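You operate a simulated robot arm through the tools that you are given. There is no shell and no other tool.

You run a simulated robot arm. Do the job below in one go: nothing can be reset, and whatever is moved stays where it is left.

JOB
Stir the teal cup at speed 3 until the watery layer is gone.
Fine: use the stirrer, lid on; turn it off and put the cup on the green mat. Set down upright: what you pick out.

The check looks at the end state, three seconds after you hand in, the way a careful person would. Anything else that was tipped, shoved, dropped, spilled or broken makes it a failure. A push-on lid holds only when it is set on centred and level and pressed home; a screw cap is set on level and turned clockwise until tight.

ROBOT AND FRAMES
A 7-joint arm with a two-finger parallel gripper, fixed in place. Base frame: the origin is at the foot of the arm, x ahead of it, y to its left, z up; the work surface is at about z = 0. Lengths are in cm, angles in degrees, forces in N, time in s.
With the tool pointing down near the work surface it reaches from about 26 to 68 cm from the base axis. Its first joint turns from -166.0 to 166.0 degrees. Payload 2.5 kg.
The tool frame sits at the grasp point between the pads (the TCP): z along the fingers, y along the line on which they close. The tips reach 3 cm beyond it. Largest opening 9.4 cm; finger width 2.8, thickness 1; the body of the gripper, 5 by 9.6 cm, starts 5.5 cm behind the TCP.
Orientation is that of the tool frame in the base frame, as a unit quaternion [w, x, y, z]. With the fingers straight down and closing along the base's y, the tool's x points along the base's -x, its y along +y and its z along -z.

CONTROLS
- The arm moves only by the tool arm_command. Its arguments are lists of equal length, an entry for each row: "offset": the shift along the base's x, y, z in cm, a list of three; "rot": the turn, a rotation vector about the base's x, y, z in degrees, a list of three; "grip": the gripper command, from -1 (fully open) to 1 (shut), values between in proportion. In form: {"offset": [[tx, ty, tz], ...], "rot": [[wx, wy, wz], ...], "grip": [grip, ...]}. A call has 1 to 20 rows; each row is the pose to reach, as a shift and turn from the pose commanded when the call began. Rows are played at 5 a second. More than 5 cm and 8.6 degrees between two rows, or a gripper value outside its range, and nothing of the call is played. Where a pose cannot be reached the arm comes as near as it can. A force on the tool above 40 N (or 10 N above the force at the start of the call, whichever is more), or a blocked arm, ends the call early, and 0.2 s more pass. The fingers move at their own pace (about 7.2 cm/s each) and stop on an object; they squeeze with about 44 N. The grip force told is the motor's: it shows also when the fingers shut on nothing. Time passes only in rows, and 0.2 s behind the last, so rows that repeat a pose let the fingers close. The reply holds the time, the measured pose of the TCP, the force on the tool along the base axes, the opening and the grip force, in the units named above and with some noise, with the torque about the TCP (base axes, N m) and any sound that the robot's microphone picked up.
- Cameras (640 x 400 px; columns grow to the right, rows downward): "scene" is fixed at [21.91, 50.06, 59.02]; the picture's right is [-0.88, -0.48, 0.00], its down [-0.22, 0.41, -0.89] and it looks along [0.43, -0.78, -0.46] (base axes); focal length 339 px, centre (320, 200). "wrist" rides on the gripper at [7.6, 1.4, -10.2] in the tool frame; the picture's right is [-0.18, 0.98, 0.00], its down [-0.75, -0.14, -0.64] and it looks along [-0.63, -0.12, 0.77] (tool axes); focal length 243 px, centre (320, 200). There is no depth. A picture from a camera that has moved, and an enlarged one, comes with that camera's place and axes in the base frame and with its lens.
- snapshot(camera): a new picture of that camera. No time passes.
- close_up(camera, box): a new picture of the part [left, top, right, bottom] of that camera's present view, enlarged. No time passes.
- close_job(): hands the job in; it is judged then, once.

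Places have to be worked out from the pictures, the camera data and where the tool is seen. Open the gripper and draw the arm clear of the work before you hand the job in, unless the task says otherwise.

The tools are called after ">>>" by a JSON object that holds its "method" and its "body". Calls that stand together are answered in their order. arm_command: Moves the arm, as the interface text tells. Its arguments: {"type":"object","properties":{"offset":{"type":"array"},"rot":{"type":"array"},"grip":{"type":"array"}},"required":["offset","rot","grip"]} The other tools are called the same way: snapshot (camera) takes a picture; close_up (camera, box) takes an enlarged picture of a part of a camera's view; close_job () hands the job in.

At the start:

```text
t: 0.0
ee_pos: [44.09, -5.79, 39.84]
tcp_rot: [0.0, 0.0, 1.0, 0.0]
contact_force: [0.4, 0.2, -0.3]
moment: [0.03, 0.03, 0.04]
finger_gap: 9.42
grip_force: 0.1
```

scene: 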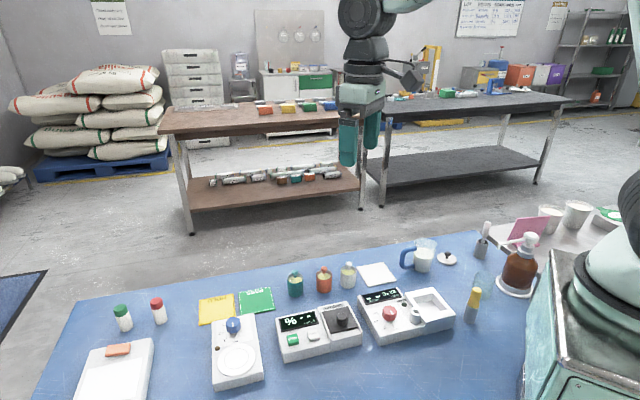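
wrist: 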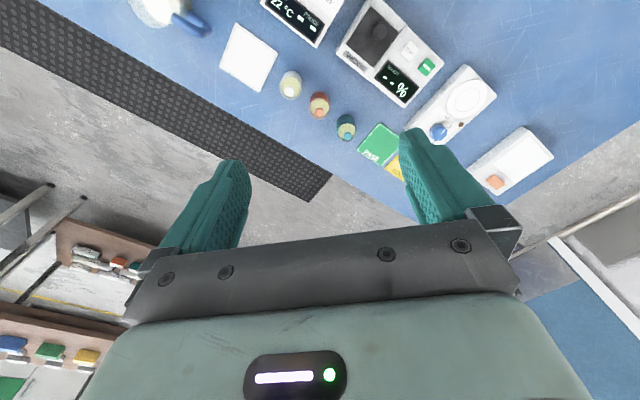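

I start by looking closely at the work area to identify the cups, the stirrer, the lids and the mats.

>>> {"method": "close_up", "body": {"camera": "scene", "box": [180, 240, 380, 400]}}

>>> {"method": "close_up", "body": {"camera": "scene", "box": [340, 220, 540, 360]}}

>>> {"method": "close_up", "body": {"camera": "scene", "box": [60, 280, 280, 400]}}

>>> {"method": "close_up", "body": {"camera": "wrist", "box": [200, 0, 560, 220]}}

```text
2.50 times, centred on (280, 320) of scene
camera zoom: at [21.91, 50.06, 59.02], right [-0.88, -0.48, 0.0], down [-0.22, 0.41, -0.89], along [0.43, -0.78, -0.46], focal length 848 px, centre (420, -100)
```

zoom: 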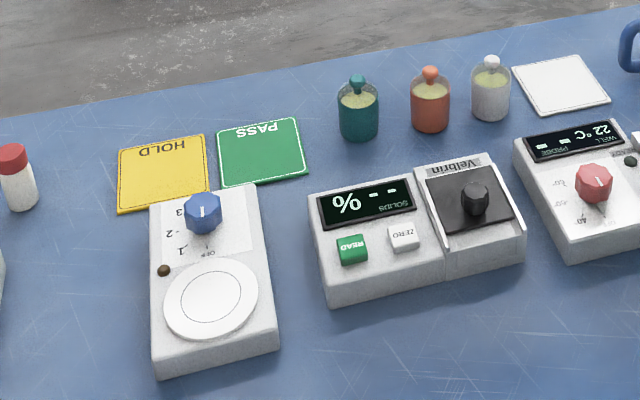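

```text
2.86 times, centred on (440, 290) of scene
camera zoom: at [21.91, 50.06, 59.02], right [-0.88, -0.48, 0.0], down [-0.22, 0.41, -0.89], along [0.43, -0.78, -0.46], focal length 969 px, centre (-23, -57)
```

zoom: 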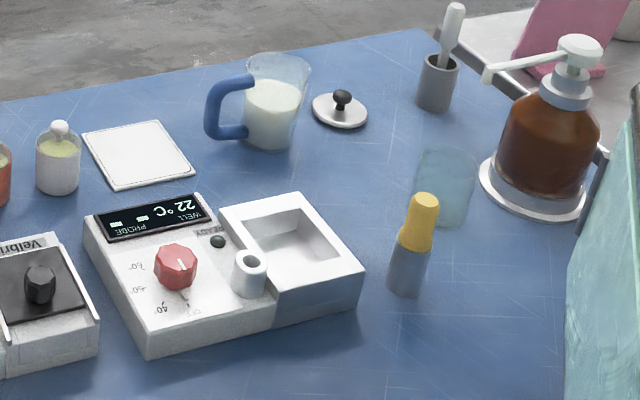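

```text
2.91 times, centred on (170, 340) of scene
camera zoom: at [21.91, 50.06, 59.02], right [-0.88, -0.48, 0.0], down [-0.22, 0.41, -0.89], along [0.43, -0.78, -0.46], focal length 987 px, centre (756, -207)
```

zoom: 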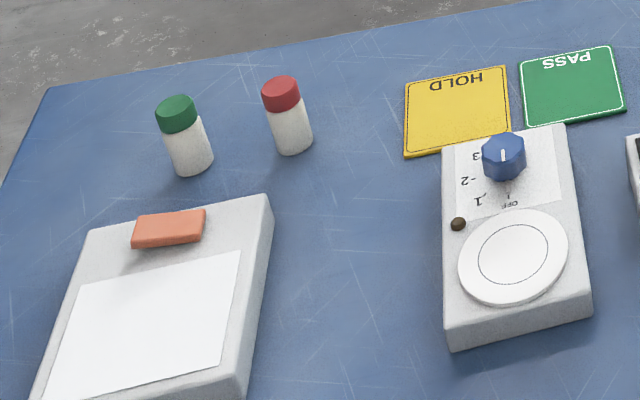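

```text
1.78 times, centred on (380, 110) of wrist
camera zoom: at [36.43, -4.44, 50.08], right [0.18, 0.98, 0.0], down [0.75, -0.14, 0.64], along [0.63, -0.12, -0.77], focal length 431 px, centre (213, 360)
```

zoom: 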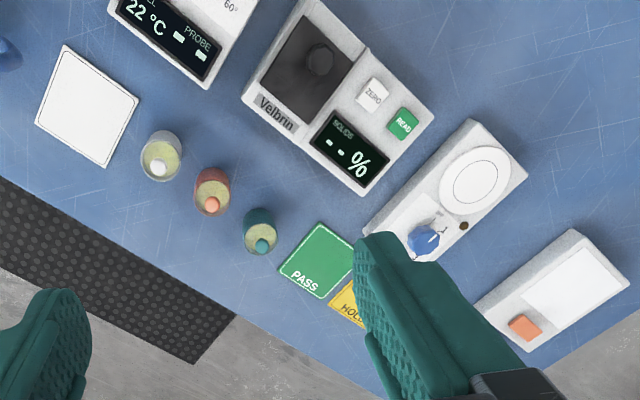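

The cups stand in a row near (58, -3), the stirrer (blue knob, round plate) is near (56, 20), and the green PASS mat lies between them. I zoom in further on the teal cup and the stirrer dial to see the details.

>>> {"method": "close_up", "body": {"camera": "scene", "box": [270, 250, 370, 310]}}

>>> {"method": "close_up", "body": {"camera": "scene", "box": [195, 295, 285, 395]}}

>>> {"method": "close_up", "body": {"camera": "wrist", "box": [400, 50, 520, 150]}}

>>> {"method": "close_up", "body": {"camera": "wrist", "box": [270, 60, 410, 160]}}

```text
6.40 times, centred on (320, 280) of scene
camera zoom: at [21.91, 50.06, 59.02], right [-0.88, -0.48, 0.0], down [-0.22, 0.41, -0.89], along [0.43, -0.78, -0.46], focal length 2171 px, centre (320, -312)
```

zoom: 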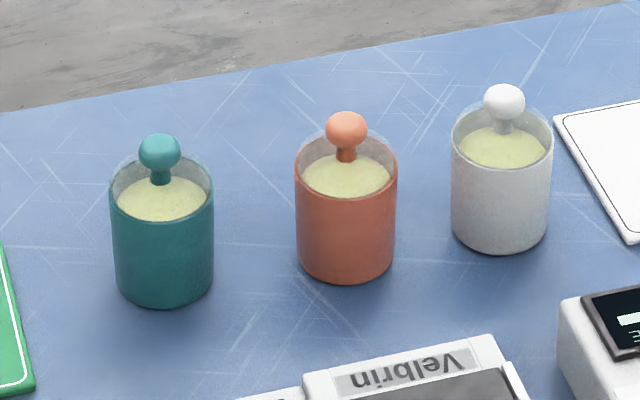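

```text
4.00 times, centred on (240, 345) of scene
camera zoom: at [21.91, 50.06, 59.02], right [-0.88, -0.48, 0.0], down [-0.22, 0.41, -0.89], along [0.43, -0.78, -0.46], focal length 1357 px, centre (640, -380)
```

zoom: 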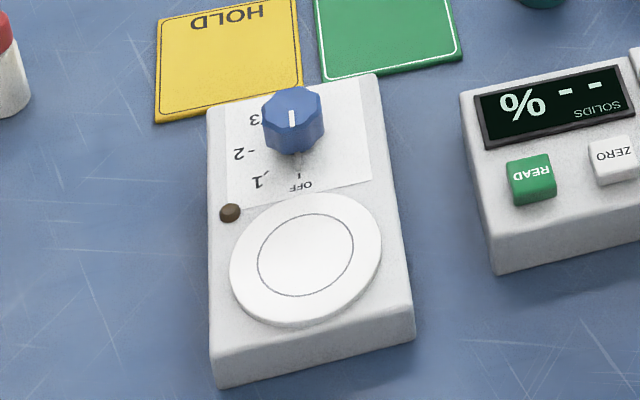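

```text
4.00 times, centred on (460, 100) of wrist
camera zoom: at [36.43, -4.44, 50.08], right [0.18, 0.98, 0.0], down [0.75, -0.14, 0.64], along [0.63, -0.12, -0.77], focal length 970 px, centre (-240, 600)
```

zoom: 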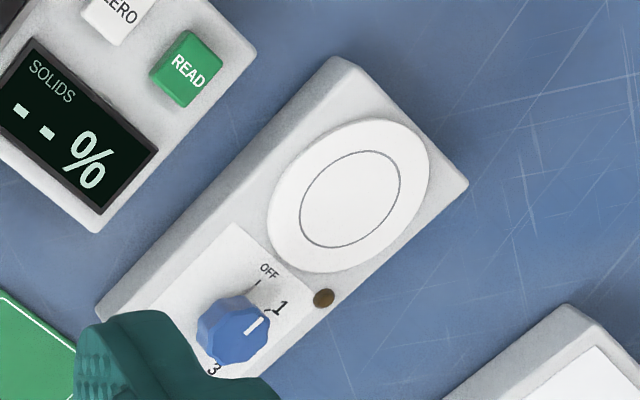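

```text
4.00 times, centred on (340, 110) of wrist
camera zoom: at [36.43, -4.44, 50.08], right [0.18, 0.98, 0.0], down [0.75, -0.14, 0.64], along [0.63, -0.12, -0.77], focal length 970 px, centre (240, 560)
```

zoom: 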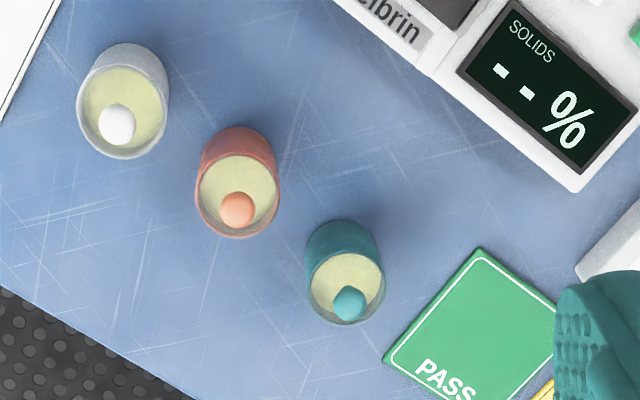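

The stirrer's pointer sits at OFF, with 1, 2 and 3 following clockwise seen from above. The teal cup appears to have its knobbed lid on. I go lower over the cups to look closer with the wrist camera.

>>> {"method": "arm_command", "body": {"offset": [[2.4, 0.5, -3.6], [4.8, 1.0, -7.2], [7.2, 1.5, -10.8], [9.6, 2.0, -14.4], [11, 2.3, -17], [11, 2.3, -17]], "rot": [[0, 0, 0], [0, 0, 0], [0, 0, 0], [0, 0, 0], [0, 0, 0], [0, 0, 0]], "grip": [-1, -1, -1, -1, -1, -1]}}

>>> {"method": "snapshot", "body": {"camera": "wrist"}}

>>> {"method": "snapshot", "body": {"camera": "scene"}}

```text
t: 1.4
ee_pos: [55.32, -3.72, 22.93]
tcp_rot: [0.0, 0.0, 1.0, 0.0]
contact_force: [0.3, -0.8, 0.6]
moment: [0.01, 0.02, -0.02]
finger_gap: 9.42
grip_force: 0.1
```

```text
taken
camera wrist: at [47.47, -2.28, 33.2], right [0.18, 0.98, 0.0], down [0.75, -0.14, 0.64], along [0.63, -0.12, -0.77], focal length 243 px, centre (320, 200)
```

wrist: 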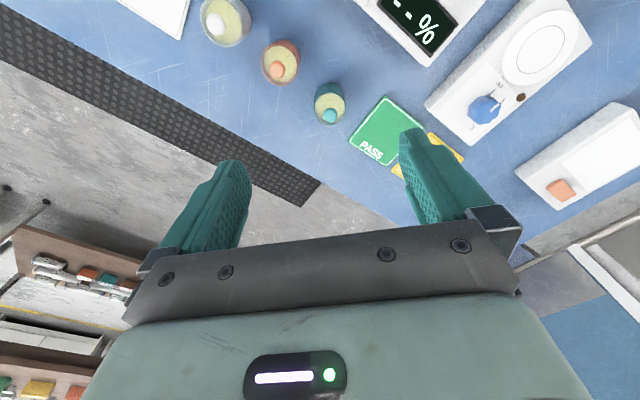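

```text
taken
```

scene: 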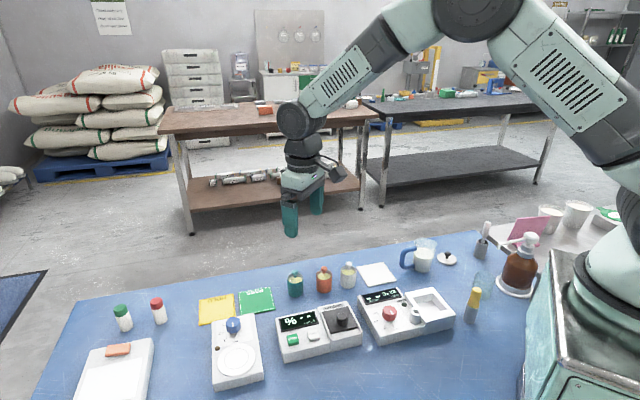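

The cups are roughly at x≈58. I draw back and go a bit lower so the wrist camera sees the cups and stirrer between the fingers from a flatter angle.

>>> {"method": "arm_command", "body": {"offset": [[-3, 0, -2], [-6, 0, -4], [-9, 0, -6], [-12, 0, -8], [-12, 0, -8]], "rot": [[0, 0, 0], [0, 0, 0], [0, 0, 0], [0, 0, 0], [0, 0, 0]], "grip": [-1, -1, -1, -1, -1]}}

>>> {"method": "snapshot", "body": {"camera": "wrist"}}

>>> {"method": "close_up", "body": {"camera": "wrist", "box": [240, 60, 400, 180]}}

>>> {"method": "close_up", "body": {"camera": "wrist", "box": [400, 60, 640, 210]}}

```text
t: 2.6
ee_pos: [43.0, -3.49, 14.92]
tcp_rot: [0.0, 0.0, 1.0, -0.001]
contact_force: [-0.6, -0.3, 0.0]
moment: [-0.01, 0.0, -0.06]
finger_gap: 9.4
grip_force: 0.1
```

```text
taken
camera wrist: at [35.37, -2.15, 25.19], right [0.18, 0.98, 0.0], down [0.75, -0.14, 0.64], along [0.63, -0.12, -0.77], focal length 243 px, centre (320, 200)
```

wrist: 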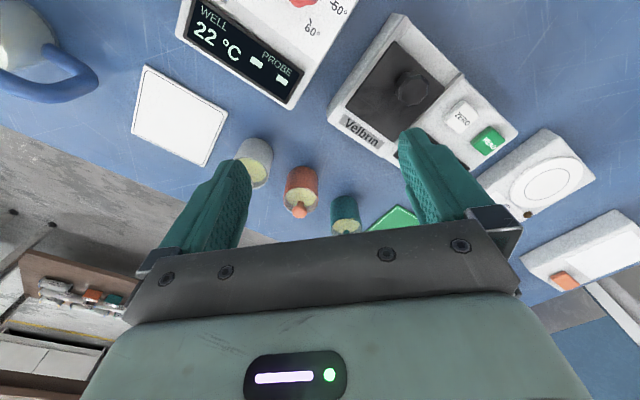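

```text
3.33 times, centred on (320, 120) of wrist
camera zoom: at [35.37, -2.15, 25.19], right [0.18, 0.98, 0.0], down [0.75, -0.14, 0.64], along [0.63, -0.12, -0.77], focal length 809 px, centre (320, 467)
```

zoom: 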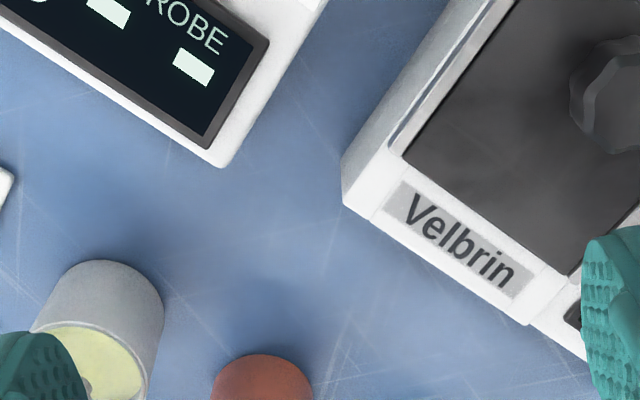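

```text
2.67 times, centred on (520, 135) of wrist
camera zoom: at [35.37, -2.15, 25.19], right [0.18, 0.98, 0.0], down [0.75, -0.14, 0.64], along [0.63, -0.12, -0.77], focal length 647 px, centre (-213, 373)
```

zoom: 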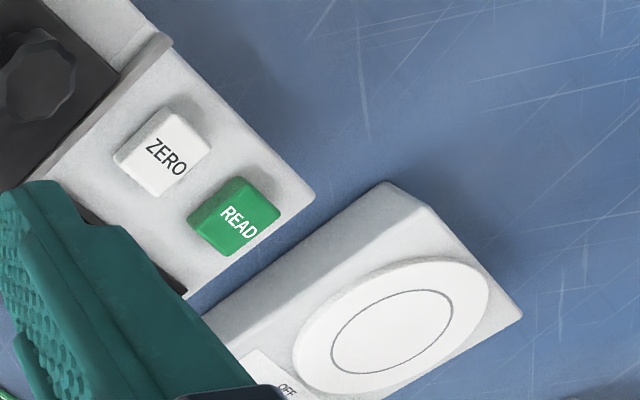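

>>> {"method": "close_up", "body": {"camera": "wrist", "box": [260, 150, 400, 240]}}

```text
4.44 times, centred on (330, 195) of wrist
camera zoom: at [35.37, -2.15, 25.19], right [0.18, 0.98, 0.0], down [0.75, -0.14, 0.64], along [0.63, -0.12, -0.77], focal length 1078 px, centre (276, 222)
```

zoom: 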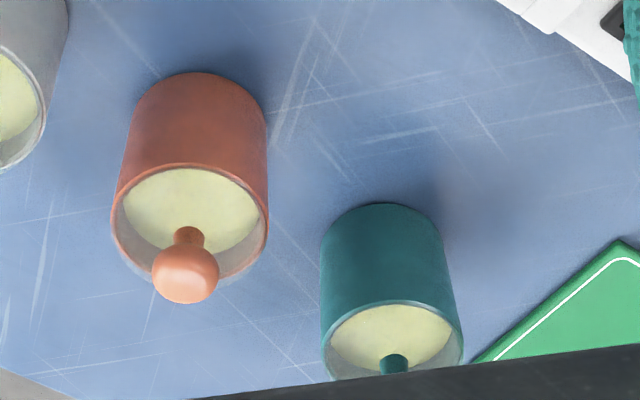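

The cups hold a pale yellowish surface layer under clear lids with knobs. The teal cup is about at (58, -2.8), roughly 4 cm wide with its rim near z≈4.5 and the knob top near 6.9. I now move over to look at the stirrer and its dial from above.

>>> {"method": "arm_command", "body": {"offset": [[1, 4, 2], [2.5, 8.2, 4], [4, 12.4, 6], [5.5, 16.6, 7], [7, 20.5, 7], [7, 20.5, 7]], "rot": [[0, 0, 0], [0, 0, 0], [0, 0, 0], [0, 0, 0], [0, 0, 0], [0, 0, 0]], "grip": [-1, -1, -1, -1, -1, -1]}}

>>> {"method": "snapshot", "body": {"camera": "wrist"}}

>>> {"method": "close_up", "body": {"camera": "wrist", "box": [240, 60, 400, 180]}}

```text
t: 4.0
ee_pos: [50.2, 16.85, 21.88]
tcp_rot: [0.0, 0.0, 1.0, 0.0]
contact_force: [0.7, 0.3, 0.1]
moment: [0.01, 0.0, -0.02]
finger_gap: 9.4
grip_force: 0.1
```

```text
taken
camera wrist: at [42.45, 18.24, 32.15], right [0.18, 0.98, 0.0], down [0.75, -0.14, 0.64], along [0.63, -0.12, -0.77], focal length 243 px, centre (320, 200)
```

wrist: 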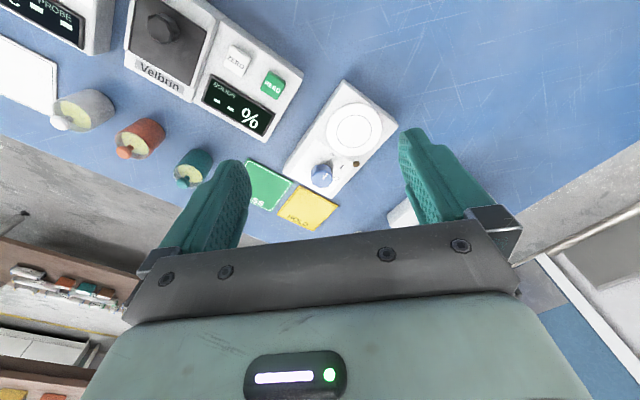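

```text
3.33 times, centred on (320, 120) of wrist
camera zoom: at [42.45, 18.24, 32.15], right [0.18, 0.98, 0.0], down [0.75, -0.14, 0.64], along [0.63, -0.12, -0.77], focal length 809 px, centre (320, 467)
```

zoom: 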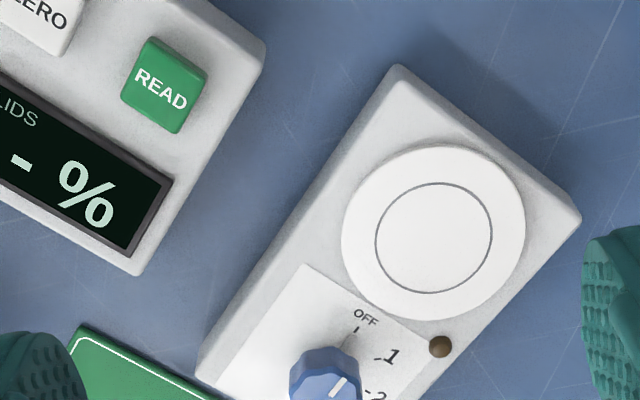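

The plate centre is about (56.1, 20.2, 2.7), 7 cm wide. Next I zoom in on the dial and its labels.

>>> {"method": "close_up", "body": {"camera": "wrist", "box": [270, 130, 390, 210]}}

>>> {"method": "close_up", "body": {"camera": "wrist", "box": [100, 80, 260, 200]}}

```text
5.00 times, centred on (330, 170) of wrist
camera zoom: at [42.45, 18.24, 32.15], right [0.18, 0.98, 0.0], down [0.75, -0.14, 0.64], along [0.63, -0.12, -0.77], focal length 1213 px, centre (270, 350)
```

zoom: 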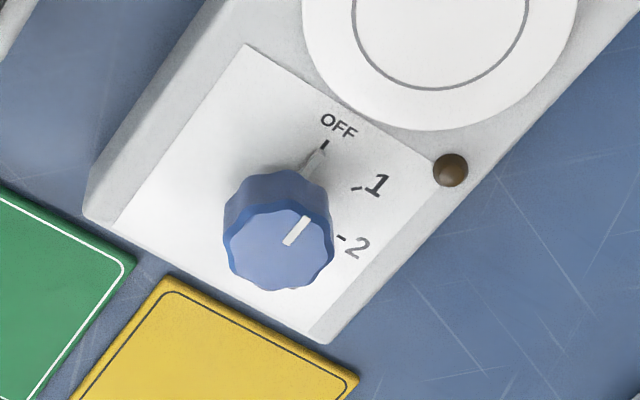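

```text
3.33 times, centred on (180, 140) of wrist
camera zoom: at [42.45, 18.24, 32.15], right [0.18, 0.98, 0.0], down [0.75, -0.14, 0.64], along [0.63, -0.12, -0.77], focal length 809 px, centre (787, 400)
```

zoom: 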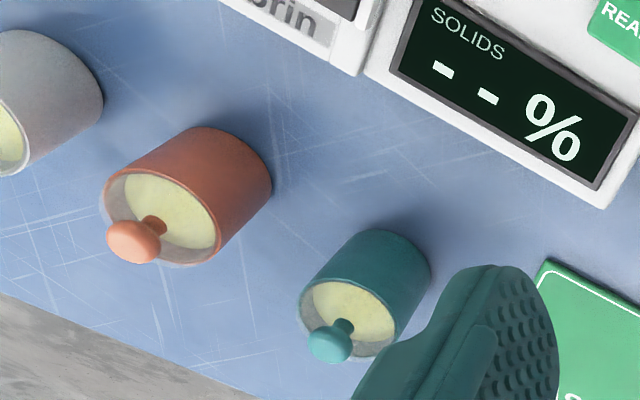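

The knob's top is about (61.4, 15.0, 4.9), roughly 3 cm wide, and the ticks are 45° apart, so OFF to 3 is 135° clockwise. I go above the teal cup at (57.7, -2.8) with the gripper yawed 40° so that the fingers close across the row and clear the orange cup.

>>> {"method": "arm_command", "body": {"offset": [[1.3, -3.3, -1], [2.6, -6.6, -2], [3.9, -9.9, -3], [5.2, -13.2, -4], [6.5, -16.5, -5], [7.7, -19.7, -6], [7.7, -19.7, -6]], "rot": [[0, 0, 7], [0, 0, 14], [0, 0, 21], [0, 0, 28], [0, 0, 35], [0, 0, 40], [0, 0, 40]], "grip": [-1, -1, -1, -1, -1, -1, -1]}}

>>> {"method": "snapshot", "body": {"camera": "wrist"}}

>>> {"method": "close_up", "body": {"camera": "scene", "box": [240, 190, 400, 310]}}

```text
t: 5.6
ee_pos: [57.95, -2.75, 15.69]
tcp_rot: [0.001, -0.343, 0.939, 0.0]
contact_force: [-0.3, 0.3, -0.2]
moment: [0.02, -0.02, 0.01]
finger_gap: 9.37
grip_force: 0.0
```

```text
taken
camera wrist: at [51.09, -6.57, 26.0], right [-0.49, 0.87, 0.0], down [0.67, 0.38, 0.64], along [0.56, 0.32, -0.77], focal length 243 px, centre (320, 200)
```

wrist: 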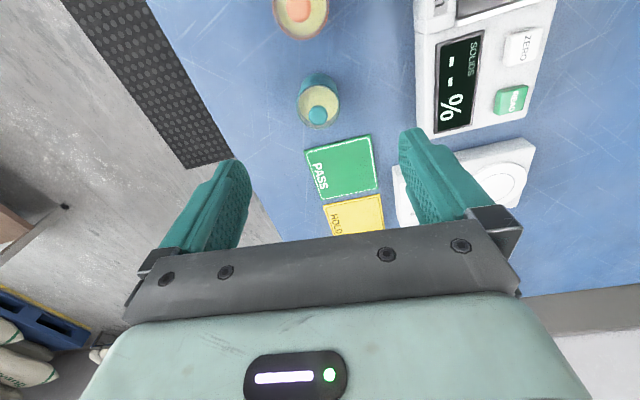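

```text
3.33 times, centred on (320, 250) of scene
camera zoom: at [21.91, 50.06, 59.02], right [-0.88, -0.48, 0.0], down [-0.22, 0.41, -0.89], along [0.43, -0.78, -0.46], focal length 1131 px, centre (320, 33)
```

zoom: 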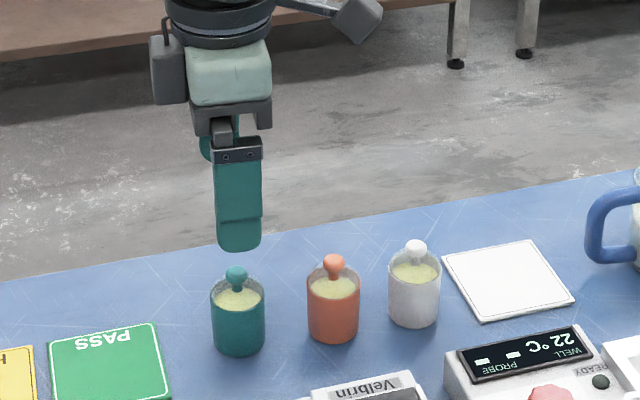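

The gripper is right above the cup. I zoom the wrist view on the cup for centring and to check the lid.

>>> {"method": "close_up", "body": {"camera": "wrist", "box": [270, 60, 370, 140]}}

>>> {"method": "close_up", "body": {"camera": "scene", "box": [280, 260, 320, 300]}}

>>> {"method": "close_up", "body": {"camera": "scene", "box": [310, 250, 370, 300]}}

```text
5.00 times, centred on (320, 100) of wrist
camera zoom: at [51.09, -6.57, 26.0], right [-0.49, 0.87, 0.0], down [0.67, 0.38, 0.64], along [0.56, 0.32, -0.77], focal length 1213 px, centre (320, 700)
```

zoom: 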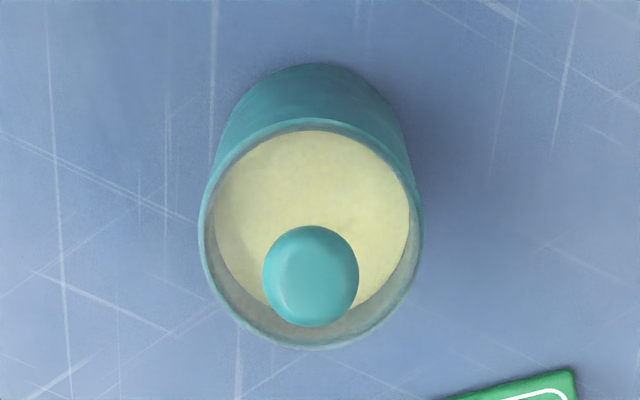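

```text
10.00 times, centred on (300, 280) of scene
camera zoom: at [21.91, 50.06, 59.02], right [-0.88, -0.48, 0.0], down [-0.22, 0.41, -0.89], along [0.43, -0.78, -0.46], focal length 3392 px, centre (520, -600)
```

zoom: 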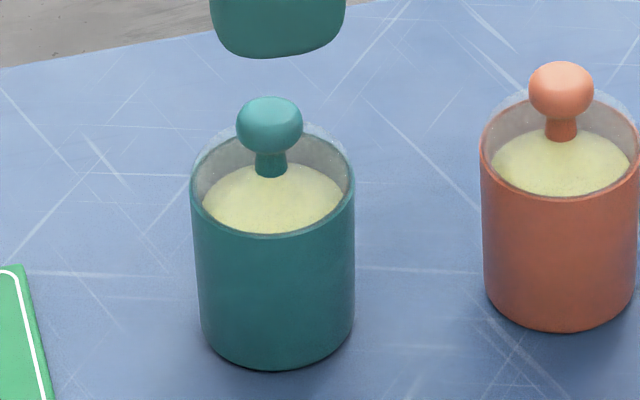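

```text
8.00 times, centred on (340, 275) of scene
camera zoom: at [21.91, 50.06, 59.02], right [-0.88, -0.48, 0.0], down [-0.22, 0.41, -0.89], along [0.43, -0.78, -0.46], focal length 2714 px, centre (160, -400)
```

zoom: 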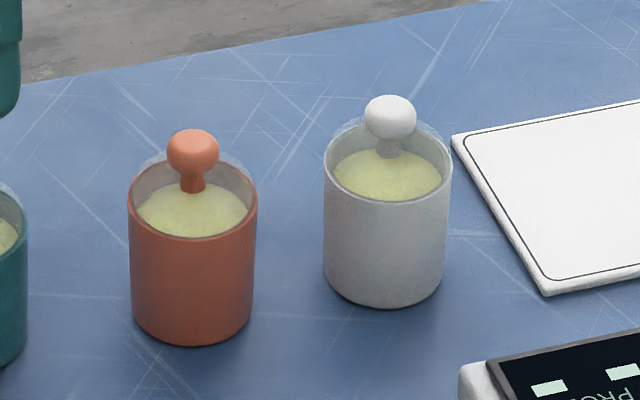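

The lid sits level and centred like on the other cups. The cup axis is about (57.6, -3.0), so I shift slightly, come down around the body and close on it.

>>> {"method": "arm_command", "body": {"offset": [[-0.2, -0.25, -3], [-0.2, -0.25, -6], [-0.2, -0.25, -8.5], [-0.2, -0.25, -10.5], [-0.2, -0.25, -12], [-0.2, -0.25, -12]], "rot": [[0, 0, 0], [0, 0, 0], [0, 0, 0], [0, 0, 0], [0, 0, 0], [0, 0, 0]], "grip": [-1, -1, -1, -1, -1, -1]}}

>>> {"method": "snapshot", "body": {"camera": "wrist"}}

>>> {"method": "close_up", "body": {"camera": "scene", "box": [240, 210, 360, 310]}}

```text
t: 7.0
ee_pos: [57.55, -3.01, 3.81]
tcp_rot: [0.0, -0.342, 0.94, 0.0]
contact_force: [-0.1, 0.7, -0.5]
moment: [-0.03, 0.0, -0.01]
finger_gap: 9.42
grip_force: 0.0
```

```text
taken
camera wrist: at [50.71, -6.8, 14.07], right [-0.49, 0.87, 0.0], down [0.67, 0.38, 0.64], along [0.56, 0.32, -0.77], focal length 243 px, centre (320, 200)
```

wrist: 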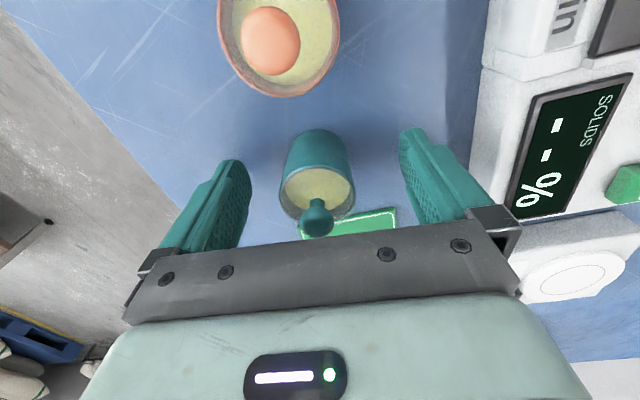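

```text
4.00 times, centred on (300, 260) of scene
camera zoom: at [21.91, 50.06, 59.02], right [-0.88, -0.48, 0.0], down [-0.22, 0.41, -0.89], along [0.43, -0.78, -0.46], focal length 1357 px, centre (400, -40)
```

zoom: 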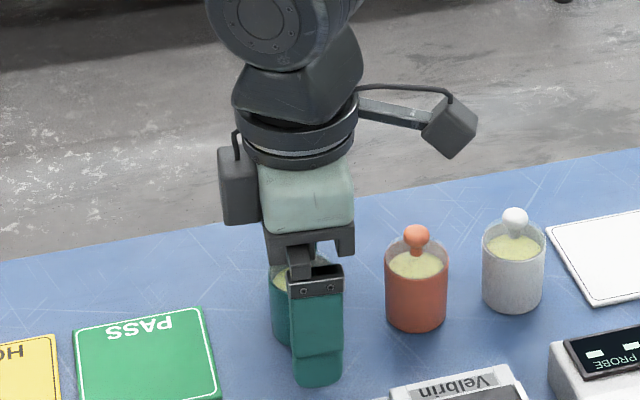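

The cup is centred between the fingers. I close the gripper on it.

>>> {"method": "arm_command", "body": {"offset": [[0, 0, 0], [0, 0, 0], [0, 0, 0], [0, 0, 0]], "rot": [[0, 0, 0], [0, 0, 0], [0, 0, 0], [0, 0, 0]], "grip": [-0.3, 0.0, 0.3, 1]}}

>>> {"method": "snapshot", "body": {"camera": "wrist"}}

```text
t: 8.0
ee_pos: [57.69, -2.95, 3.79]
tcp_rot: [0.0, -0.342, 0.94, 0.0]
contact_force: [0.6, 0.0, 0.1]
moment: [0.01, -0.01, 0.01]
finger_gap: 3.83
grip_force: 44.1
```

```text
taken
camera wrist: at [50.71, -6.8, 14.1], right [-0.49, 0.87, 0.0], down [0.67, 0.38, 0.64], along [0.56, 0.32, -0.77], focal length 243 px, centre (320, 200)
```

wrist: 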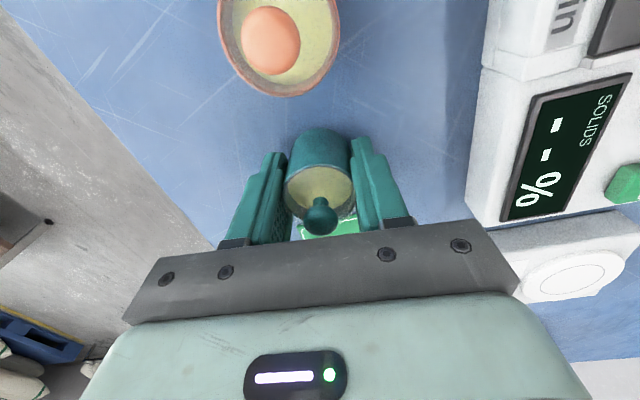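

The cup is gripped (gap 3.8 cm, 44 N). I lift it straight up slowly.

>>> {"method": "arm_command", "body": {"offset": [[0, 0, 0.5], [0, 0, 1.5], [0, 0, 3.5], [0, 0, 6], [0, 0, 8.5], [0, 0, 10.5], [0, 0, 10.5]], "rot": [[0, 0, 0], [0, 0, 0], [0, 0, 0], [0, 0, 0], [0, 0, 0], [0, 0, 0], [0, 0, 0]], "grip": [1, 1, 1, 1, 1, 1, 1]}}

>>> {"method": "snapshot", "body": {"camera": "wrist"}}

>>> {"method": "close_up", "body": {"camera": "scene", "box": [240, 190, 360, 310]}}

```text
t: 9.6
ee_pos: [57.72, -3.02, 14.36]
tcp_rot: [0.0, -0.342, 0.94, 0.0]
contact_force: [0.3, -0.1, -1.2]
moment: [0.01, -0.02, -0.02]
finger_gap: 3.84
grip_force: 44.2
```

```text
taken
camera wrist: at [50.89, -6.89, 24.56], right [-0.49, 0.87, 0.0], down [0.67, 0.38, 0.64], along [0.56, 0.32, -0.77], focal length 243 px, centre (320, 200)
```

wrist: 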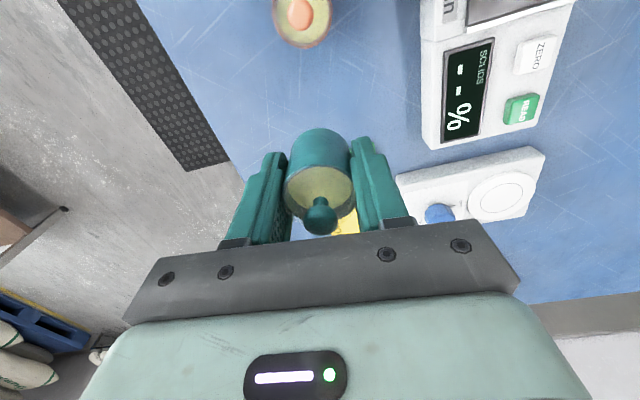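

```text
3.33 times, centred on (300, 250) of scene
camera zoom: at [21.91, 50.06, 59.02], right [-0.88, -0.48, 0.0], down [-0.22, 0.41, -0.89], along [0.43, -0.78, -0.46], focal length 1131 px, centre (387, 33)
```

zoom: 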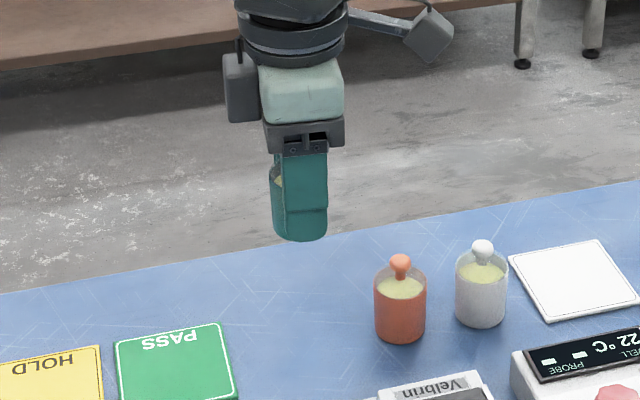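

The cup is up and held level. I carry it over to the stirrer plate at about (56.0, 20.2), staying high.

>>> {"method": "arm_command", "body": {"offset": [[-0.1, 1.5, 0], [-0.3, 4.5, 0], [-0.5, 8, 0], [-0.75, 11.5, 0], [-1.0, 15, 0], [-1.2, 18.5, 0], [-1.4, 21.3, 0], [-1.55, 22.8, 0], [-1.6, 23.2, 0], [-1.6, 23.2, 0]], "rot": [[0, 0, 0], [0, 0, 0], [0, 0, 0], [0, 0, 0], [0, 0, 0], [0, 0, 0], [0, 0, 0], [0, 0, 0], [0, 0, 0], [0, 0, 0]], "grip": [1, 1, 1, 1, 1, 1, 1, 1, 1, 1]}}

>>> {"method": "snapshot", "body": {"camera": "wrist"}}

>>> {"method": "close_up", "body": {"camera": "scene", "box": [170, 260, 330, 400]}}

```text
t: 11.8
ee_pos: [56.07, 20.23, 14.37]
tcp_rot: [-0.001, -0.343, 0.939, 0.0]
contact_force: [-0.5, 1.3, -0.3]
moment: [-0.01, 0.01, 0.04]
finger_gap: 3.84
grip_force: 44.2
```

```text
taken
camera wrist: at [49.25, 16.31, 24.64], right [-0.49, 0.87, 0.0], down [0.67, 0.38, 0.64], along [0.56, 0.32, -0.77], focal length 243 px, centre (320, 200)
```

wrist: 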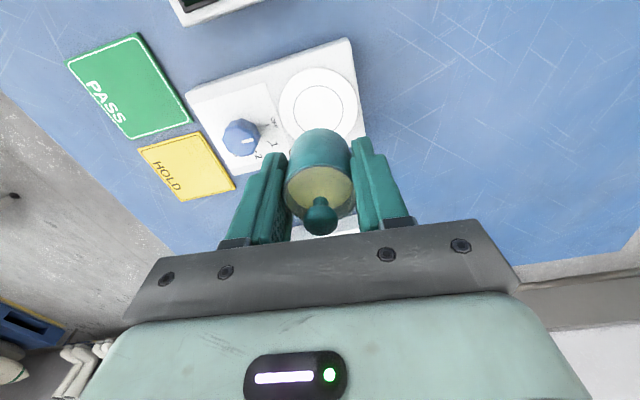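

```text
2.86 times, centred on (250, 330) of scene
camera zoom: at [21.91, 50.06, 59.02], right [-0.88, -0.48, 0.0], down [-0.22, 0.41, -0.89], along [0.43, -0.78, -0.46], focal length 969 px, centre (520, -171)
```

zoom: 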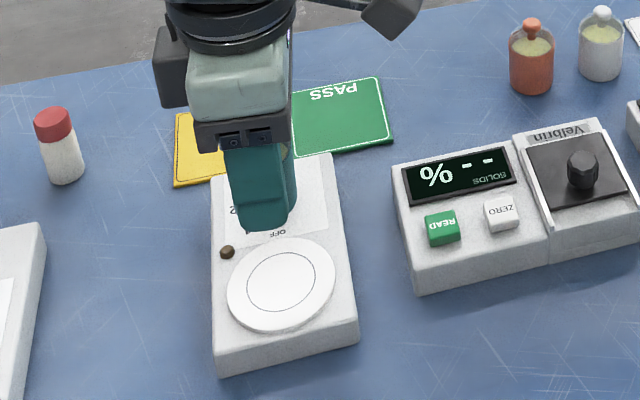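

I zoom in on the plate from here to refine its centre before lowering.

>>> {"method": "close_up", "body": {"camera": "wrist", "box": [210, 50, 370, 170]}}

```text
3.33 times, centred on (290, 110) of wrist
camera zoom: at [49.25, 16.31, 24.64], right [-0.49, 0.87, 0.0], down [0.67, 0.38, 0.64], along [0.56, 0.32, -0.77], focal length 809 px, centre (420, 500)
```

zoom: 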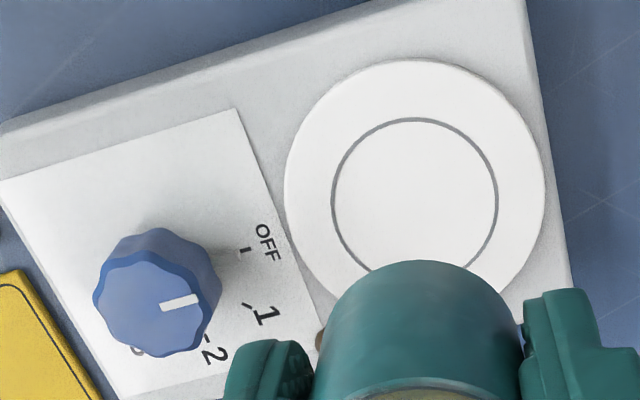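

The refined plate centre is (56.3, 20.2), so I shift by (0.35, 0.05) and lower the cup to just above the plate.

>>> {"method": "arm_command", "body": {"offset": [[0.35, 0.05, -0.5], [0.35, 0.05, -2.5], [0.35, 0.05, -4.5], [0.35, 0.05, -6], [0.35, 0.05, -7], [0.35, 0.05, -7]], "rot": [[0, 0, 0], [0, 0, 0], [0, 0, 0], [0, 0, 0], [0, 0, 0], [0, 0, 0]], "grip": [1, 1, 1, 1, 1, 1]}}

>>> {"method": "snapshot", "body": {"camera": "wrist"}}

>>> {"method": "close_up", "body": {"camera": "scene", "box": [180, 290, 300, 400]}}

```text
t: 13.2
ee_pos: [56.35, 20.21, 7.38]
tcp_rot: [0.0, -0.342, 0.94, 0.0]
contact_force: [0.6, 0.3, -0.6]
moment: [0.01, 0.0, 0.0]
finger_gap: 3.87
grip_force: 43.7
```

```text
taken
camera wrist: at [49.52, 16.43, 17.62], right [-0.49, 0.87, 0.0], down [0.67, 0.38, 0.64], along [0.56, 0.32, -0.77], focal length 243 px, centre (320, 200)
```

wrist: 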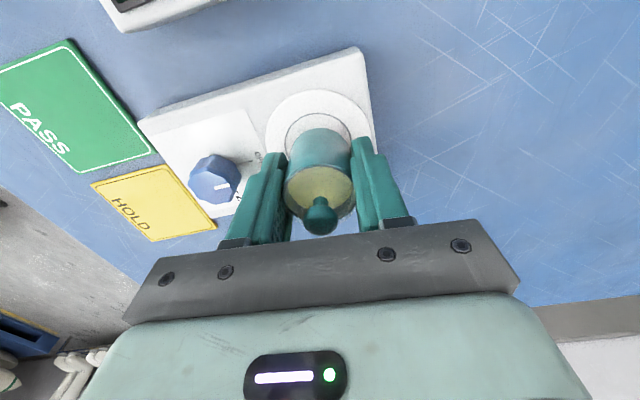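

```text
3.64 times, centred on (240, 345) of scene
camera zoom: at [21.91, 50.06, 59.02], right [-0.88, -0.48, 0.0], down [-0.22, 0.41, -0.89], along [0.43, -0.78, -0.46], focal length 1234 px, centre (611, -327)
```

zoom: 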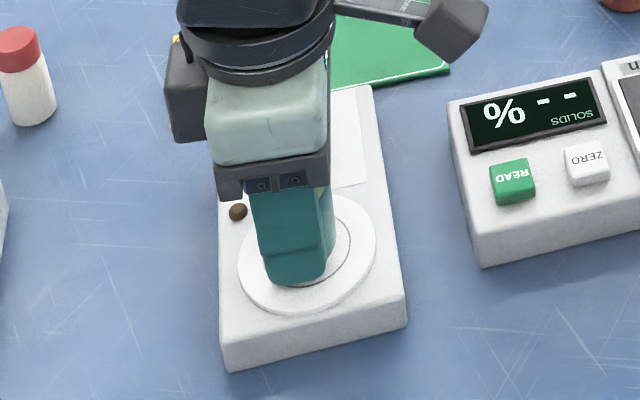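

The cup hovers close over the inner ring. I lower it in small steps until contact is felt.

>>> {"method": "arm_command", "body": {"offset": [[0, 0, -0.2], [0, 0, -0.4], [0, 0, -0.5], [0, 0, -0.6], [0, 0, -0.6]], "rot": [[0, 0, 0], [0, 0, 0], [0, 0, 0], [0, 0, 0], [0, 0, 0]], "grip": [1, 1, 1, 1, 1]}}

>>> {"method": "close_up", "body": {"camera": "wrist", "box": [240, 70, 400, 190]}}

```text
t: 14.4
ee_pos: [56.35, 20.2, 6.77]
tcp_rot: [0.0, -0.342, 0.94, -0.001]
contact_force: [-3.0, -1.1, 11.7]
moment: [-0.04, 0.27, 0.0]
finger_gap: 3.82
grip_force: 43.8
```

```text
3.33 times, centred on (320, 130) of wrist
camera zoom: at [49.56, 16.45, 17.08], right [-0.49, 0.87, 0.0], down [0.67, 0.38, 0.64], along [0.56, 0.32, -0.77], focal length 809 px, centre (320, 433)
```

zoom: 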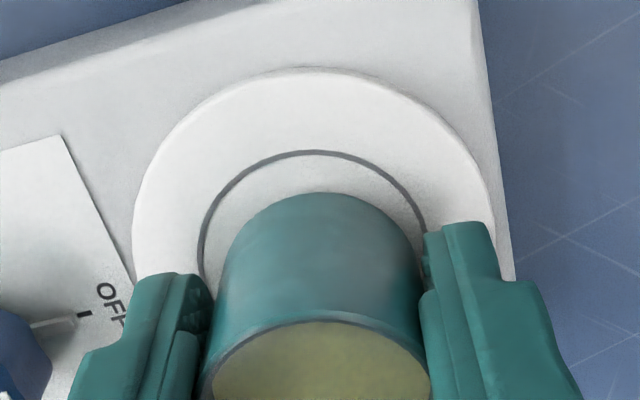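

I feel contact (11.7 N), and the picture shows the cup about 0.35 cm beyond the ring's centre. I lift a little, shift back by (-0.27, -0.22) and set down again lightly.

>>> {"method": "arm_command", "body": {"offset": [[0, 0, 0.4], [-0.27, -0.22, 0.5], [-0.27, -0.22, 0.4], [-0.27, -0.22, 0.2], [-0.27, -0.22, 0.1], [-0.27, -0.22, 0.1]], "rot": [[0, 0, 0], [0, 0, 0], [0, 0, 0], [0, 0, 0], [0, 0, 0], [0, 0, 0]], "grip": [1, 1, 1, 1, 1, 1]}}

>>> {"method": "close_up", "body": {"camera": "wrist", "box": [240, 70, 400, 190]}}

```text
t: 15.8
ee_pos: [56.14, 20.0, 6.9]
tcp_rot: [0.0, -0.341, 0.94, 0.001]
contact_force: [0.2, 0.2, 0.4]
moment: [0.0, 0.06, -0.01]
finger_gap: 3.85
grip_force: 44.2
```

```text
3.33 times, centred on (320, 130) of wrist
camera zoom: at [49.29, 16.25, 17.09], right [-0.49, 0.87, 0.0], down [0.67, 0.38, 0.64], along [0.56, 0.32, -0.77], focal length 809 px, centre (320, 433)
```

zoom: 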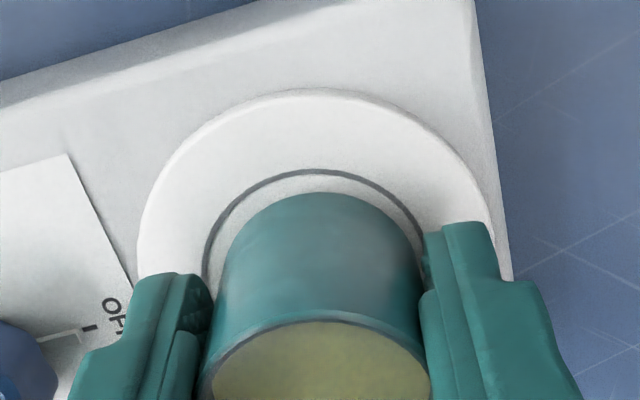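

The cup is now centred in the ring. I lower the last millimetre and open the gripper just enough to free it.

>>> {"method": "arm_command", "body": {"offset": [[0, 0, -0.06], [0, 0, -0.08], [0, 0, -0.08]], "rot": [[0, 0, 0], [0, 0, 0], [0, 0, 0]], "grip": [1, 1, 1]}}

```text
t: 16.6
ee_pos: [56.18, 20.11, 6.73]
tcp_rot: [0.0, -0.342, 0.94, 0.0]
contact_force: [-4.8, -2.1, 12.6]
moment: [-0.06, 0.26, -0.01]
finger_gap: 3.84
grip_force: 44.1
```

Contact is firm; I ease up slightly and open the fingers to about 6 cm.

>>> {"method": "arm_command", "body": {"offset": [[0, 0, 0.05], [0, 0, 0.05], [0, 0, 0.05], [0, 0, 0.05]], "rot": [[0, 0, 0], [0, 0, 0], [0, 0, 0], [0, 0, 0]], "grip": [1, 0.1, -0.3, -0.3]}}

>>> {"method": "snapshot", "body": {"camera": "wrist"}}

>>> {"method": "close_up", "body": {"camera": "wrist", "box": [240, 70, 400, 190]}}

```text
t: 17.6
ee_pos: [56.21, 20.03, 6.74]
tcp_rot: [0.0, -0.342, 0.94, 0.0]
contact_force: [0.5, -0.3, 0.3]
moment: [0.0, 0.0, -0.02]
finger_gap: 6.14
grip_force: 0.1
```

```text
taken
camera wrist: at [49.35, 16.21, 17.01], right [-0.49, 0.87, 0.0], down [0.67, 0.38, 0.64], along [0.56, 0.32, -0.77], focal length 243 px, centre (320, 200)
```

wrist: 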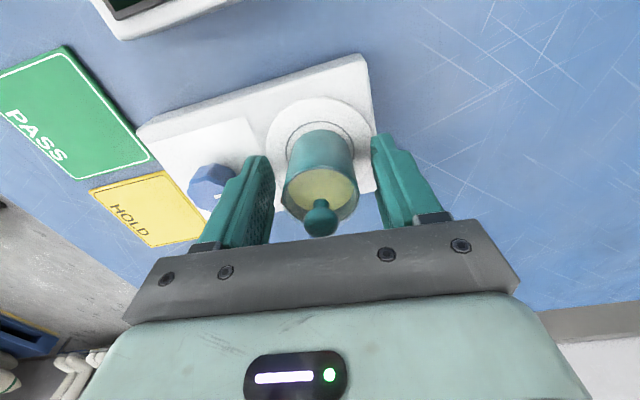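

```text
3.33 times, centred on (320, 130) of wrist
camera zoom: at [49.35, 16.21, 17.01], right [-0.49, 0.87, 0.0], down [0.67, 0.38, 0.64], along [0.56, 0.32, -0.77], focal length 809 px, centre (320, 433)
```

zoom: 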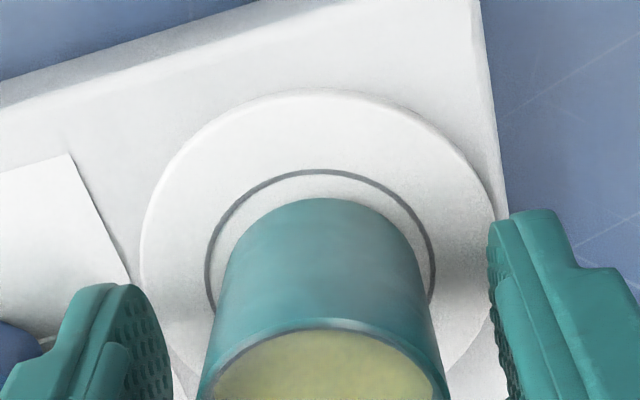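

The cup stands free and centred in the ring. I rise straight up well clear of the lid knob and look at the result.

>>> {"method": "arm_command", "body": {"offset": [[0, 0, 1], [0, 0, 4], [0, 0, 8], [0, 0, 12], [0, 0, 15], [0, 0, 15]], "rot": [[0, 0, 0], [0, 0, 0], [0, 0, 0], [0, 0, 0], [0, 0, 0], [0, 0, 0]], "grip": [-0.3, -0.3, -0.3, -0.3, -0.3, -0.3]}}

>>> {"method": "snapshot", "body": {"camera": "wrist"}}

>>> {"method": "close_up", "body": {"camera": "scene", "box": [180, 280, 300, 400]}}

```text
t: 19.0
ee_pos: [56.14, 20.03, 21.88]
tcp_rot: [0.0, -0.342, 0.94, 0.0]
contact_force: [0.2, 0.1, -0.3]
moment: [0.03, -0.01, 0.01]
finger_gap: 6.12
grip_force: 0.0
```

```text
taken
camera wrist: at [49.37, 16.22, 32.11], right [-0.49, 0.87, 0.0], down [0.67, 0.38, 0.64], along [0.56, 0.32, -0.77], focal length 243 px, centre (320, 200)
```

wrist: 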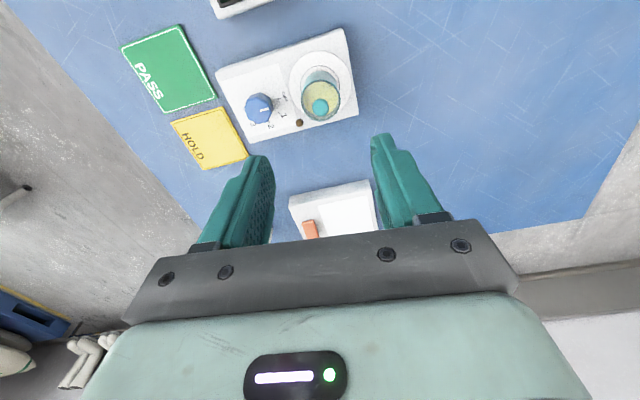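

```text
3.33 times, centred on (240, 340) of scene
camera zoom: at [21.91, 50.06, 59.02], right [-0.88, -0.48, 0.0], down [-0.22, 0.41, -0.89], along [0.43, -0.78, -0.46], focal length 1131 px, centre (587, -267)
```

zoom: 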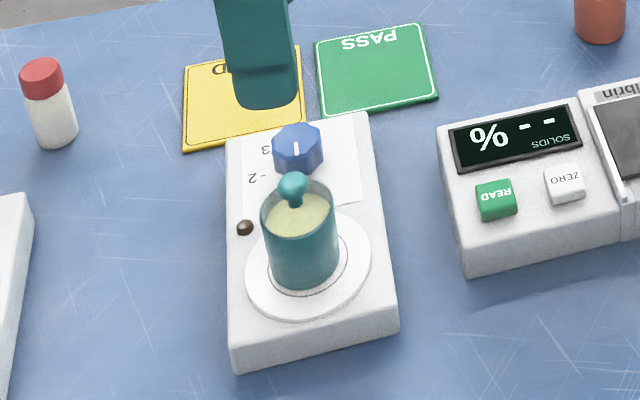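

The cup stands upright inside the ring with its lid on. Now I go above the stirrer's knob at (61.4, 15.0), turning the gripper to a yaw of 150° so it can turn the knob 135° clockwise without passing the camera over the cup.

>>> {"method": "arm_command", "body": {"offset": [[0.4, -0.4, 0], [0.8, -0.8, 0], [1.2, -1.2, 0], [1.6, -1.6, 0], [2.0, -2.0, 0], [2.4, -2.4, 0], [2.8, -2.8, 0], [3.2, -3.2, 0], [3.6, -3.6, 0], [4.0, -4.0, 0], [4.4, -4.4, 0], [4.9, -4.7, 0], [5.25, -5.0, 0], [5.25, -5.0, -2], [5.25, -5.0, -5], [5.25, -5.0, -5]], "rot": [[0, 0, 8.5], [0, 0, 17], [0, 0, 25.5], [0, 0, 34], [0, 0, 42.5], [0, 0, 51], [0, 0, 59.5], [0, 0, 68], [0, 0, 76.5], [0, 0, 85], [0, 0, 93.5], [0, 0, 102], [0, 0, 110], [0, 0, 110], [0, 0, 110], [0, 0, 110]], "grip": [-0.3, -0.3, -0.3, -0.3, -0.3, -0.3, -0.3, -0.3, -0.3, -0.3, -0.3, -0.3, -0.3, -0.3, -0.3, -0.3]}}

>>> {"method": "snapshot", "body": {"camera": "wrist"}}

>>> {"method": "snapshot", "body": {"camera": "scene"}}

```text
t: 22.4
ee_pos: [61.38, 15.11, 16.74]
tcp_rot: [0.0, 0.966, -0.258, 0.0]
contact_force: [-0.1, -0.4, -0.3]
moment: [-0.01, 0.01, 0.01]
finger_gap: 6.1
grip_force: 0.0
```

```text
taken
camera wrist: at [67.12, 10.02, 27.09], right [-0.65, -0.76, 0.0], down [-0.58, 0.5, 0.64], along [-0.49, 0.42, -0.77], focal length 243 px, centre (320, 200)
```

wrist: 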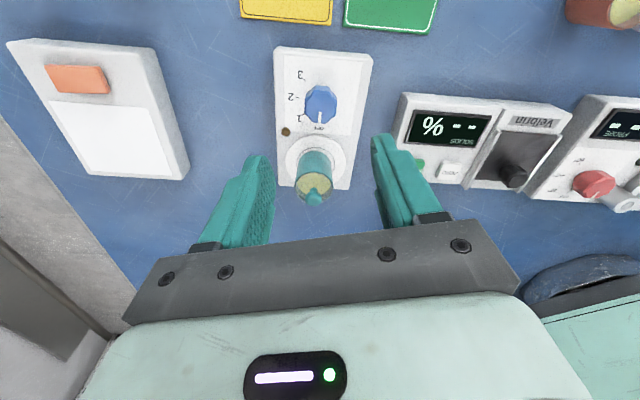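

```text
taken
```

scene: 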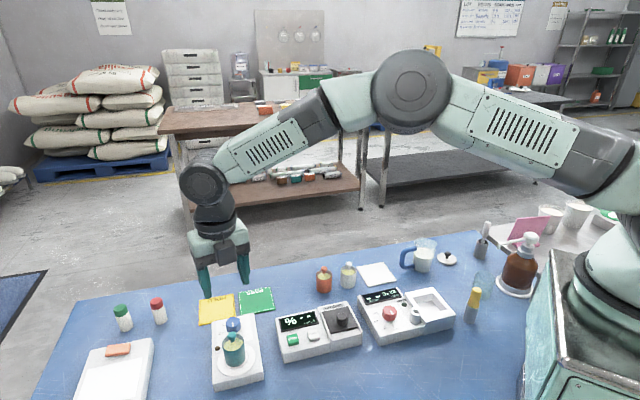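

The arm reached the pose cleanly. I zoom in on the knob to refine its centre and check the position of mark 3.

>>> {"method": "close_up", "body": {"camera": "wrist", "box": [270, 60, 370, 140]}}

>>> {"method": "close_up", "body": {"camera": "wrist", "box": [270, 130, 370, 210]}}

```text
5.00 times, centred on (320, 100) of wrist
camera zoom: at [67.12, 10.02, 27.09], right [-0.65, -0.76, 0.0], down [-0.58, 0.5, 0.64], along [-0.49, 0.42, -0.77], focal length 1213 px, centre (320, 700)
```

zoom: 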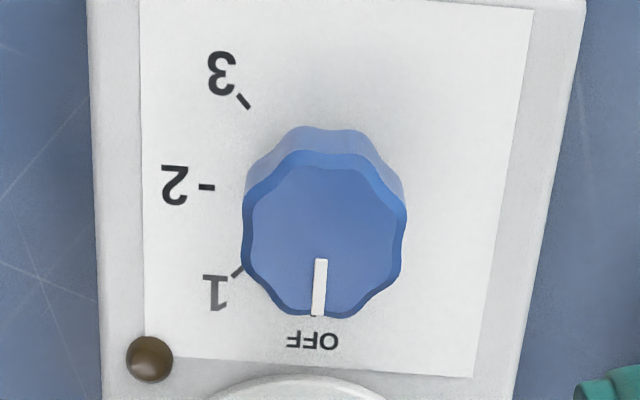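

```text
5.00 times, centred on (320, 170) of wrist
camera zoom: at [67.12, 10.02, 27.09], right [-0.65, -0.76, 0.0], down [-0.58, 0.5, 0.64], along [-0.49, 0.42, -0.77], focal length 1213 px, centre (320, 350)
```

zoom: 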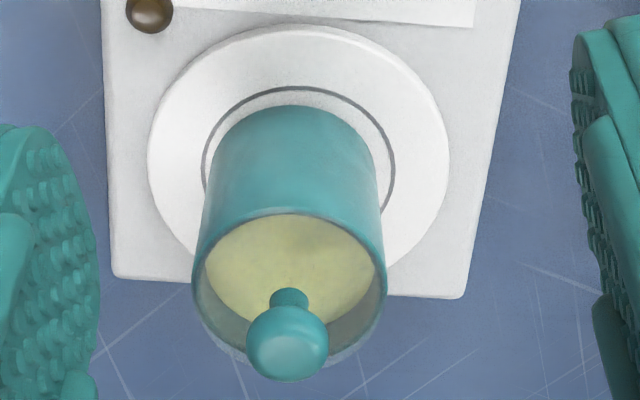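

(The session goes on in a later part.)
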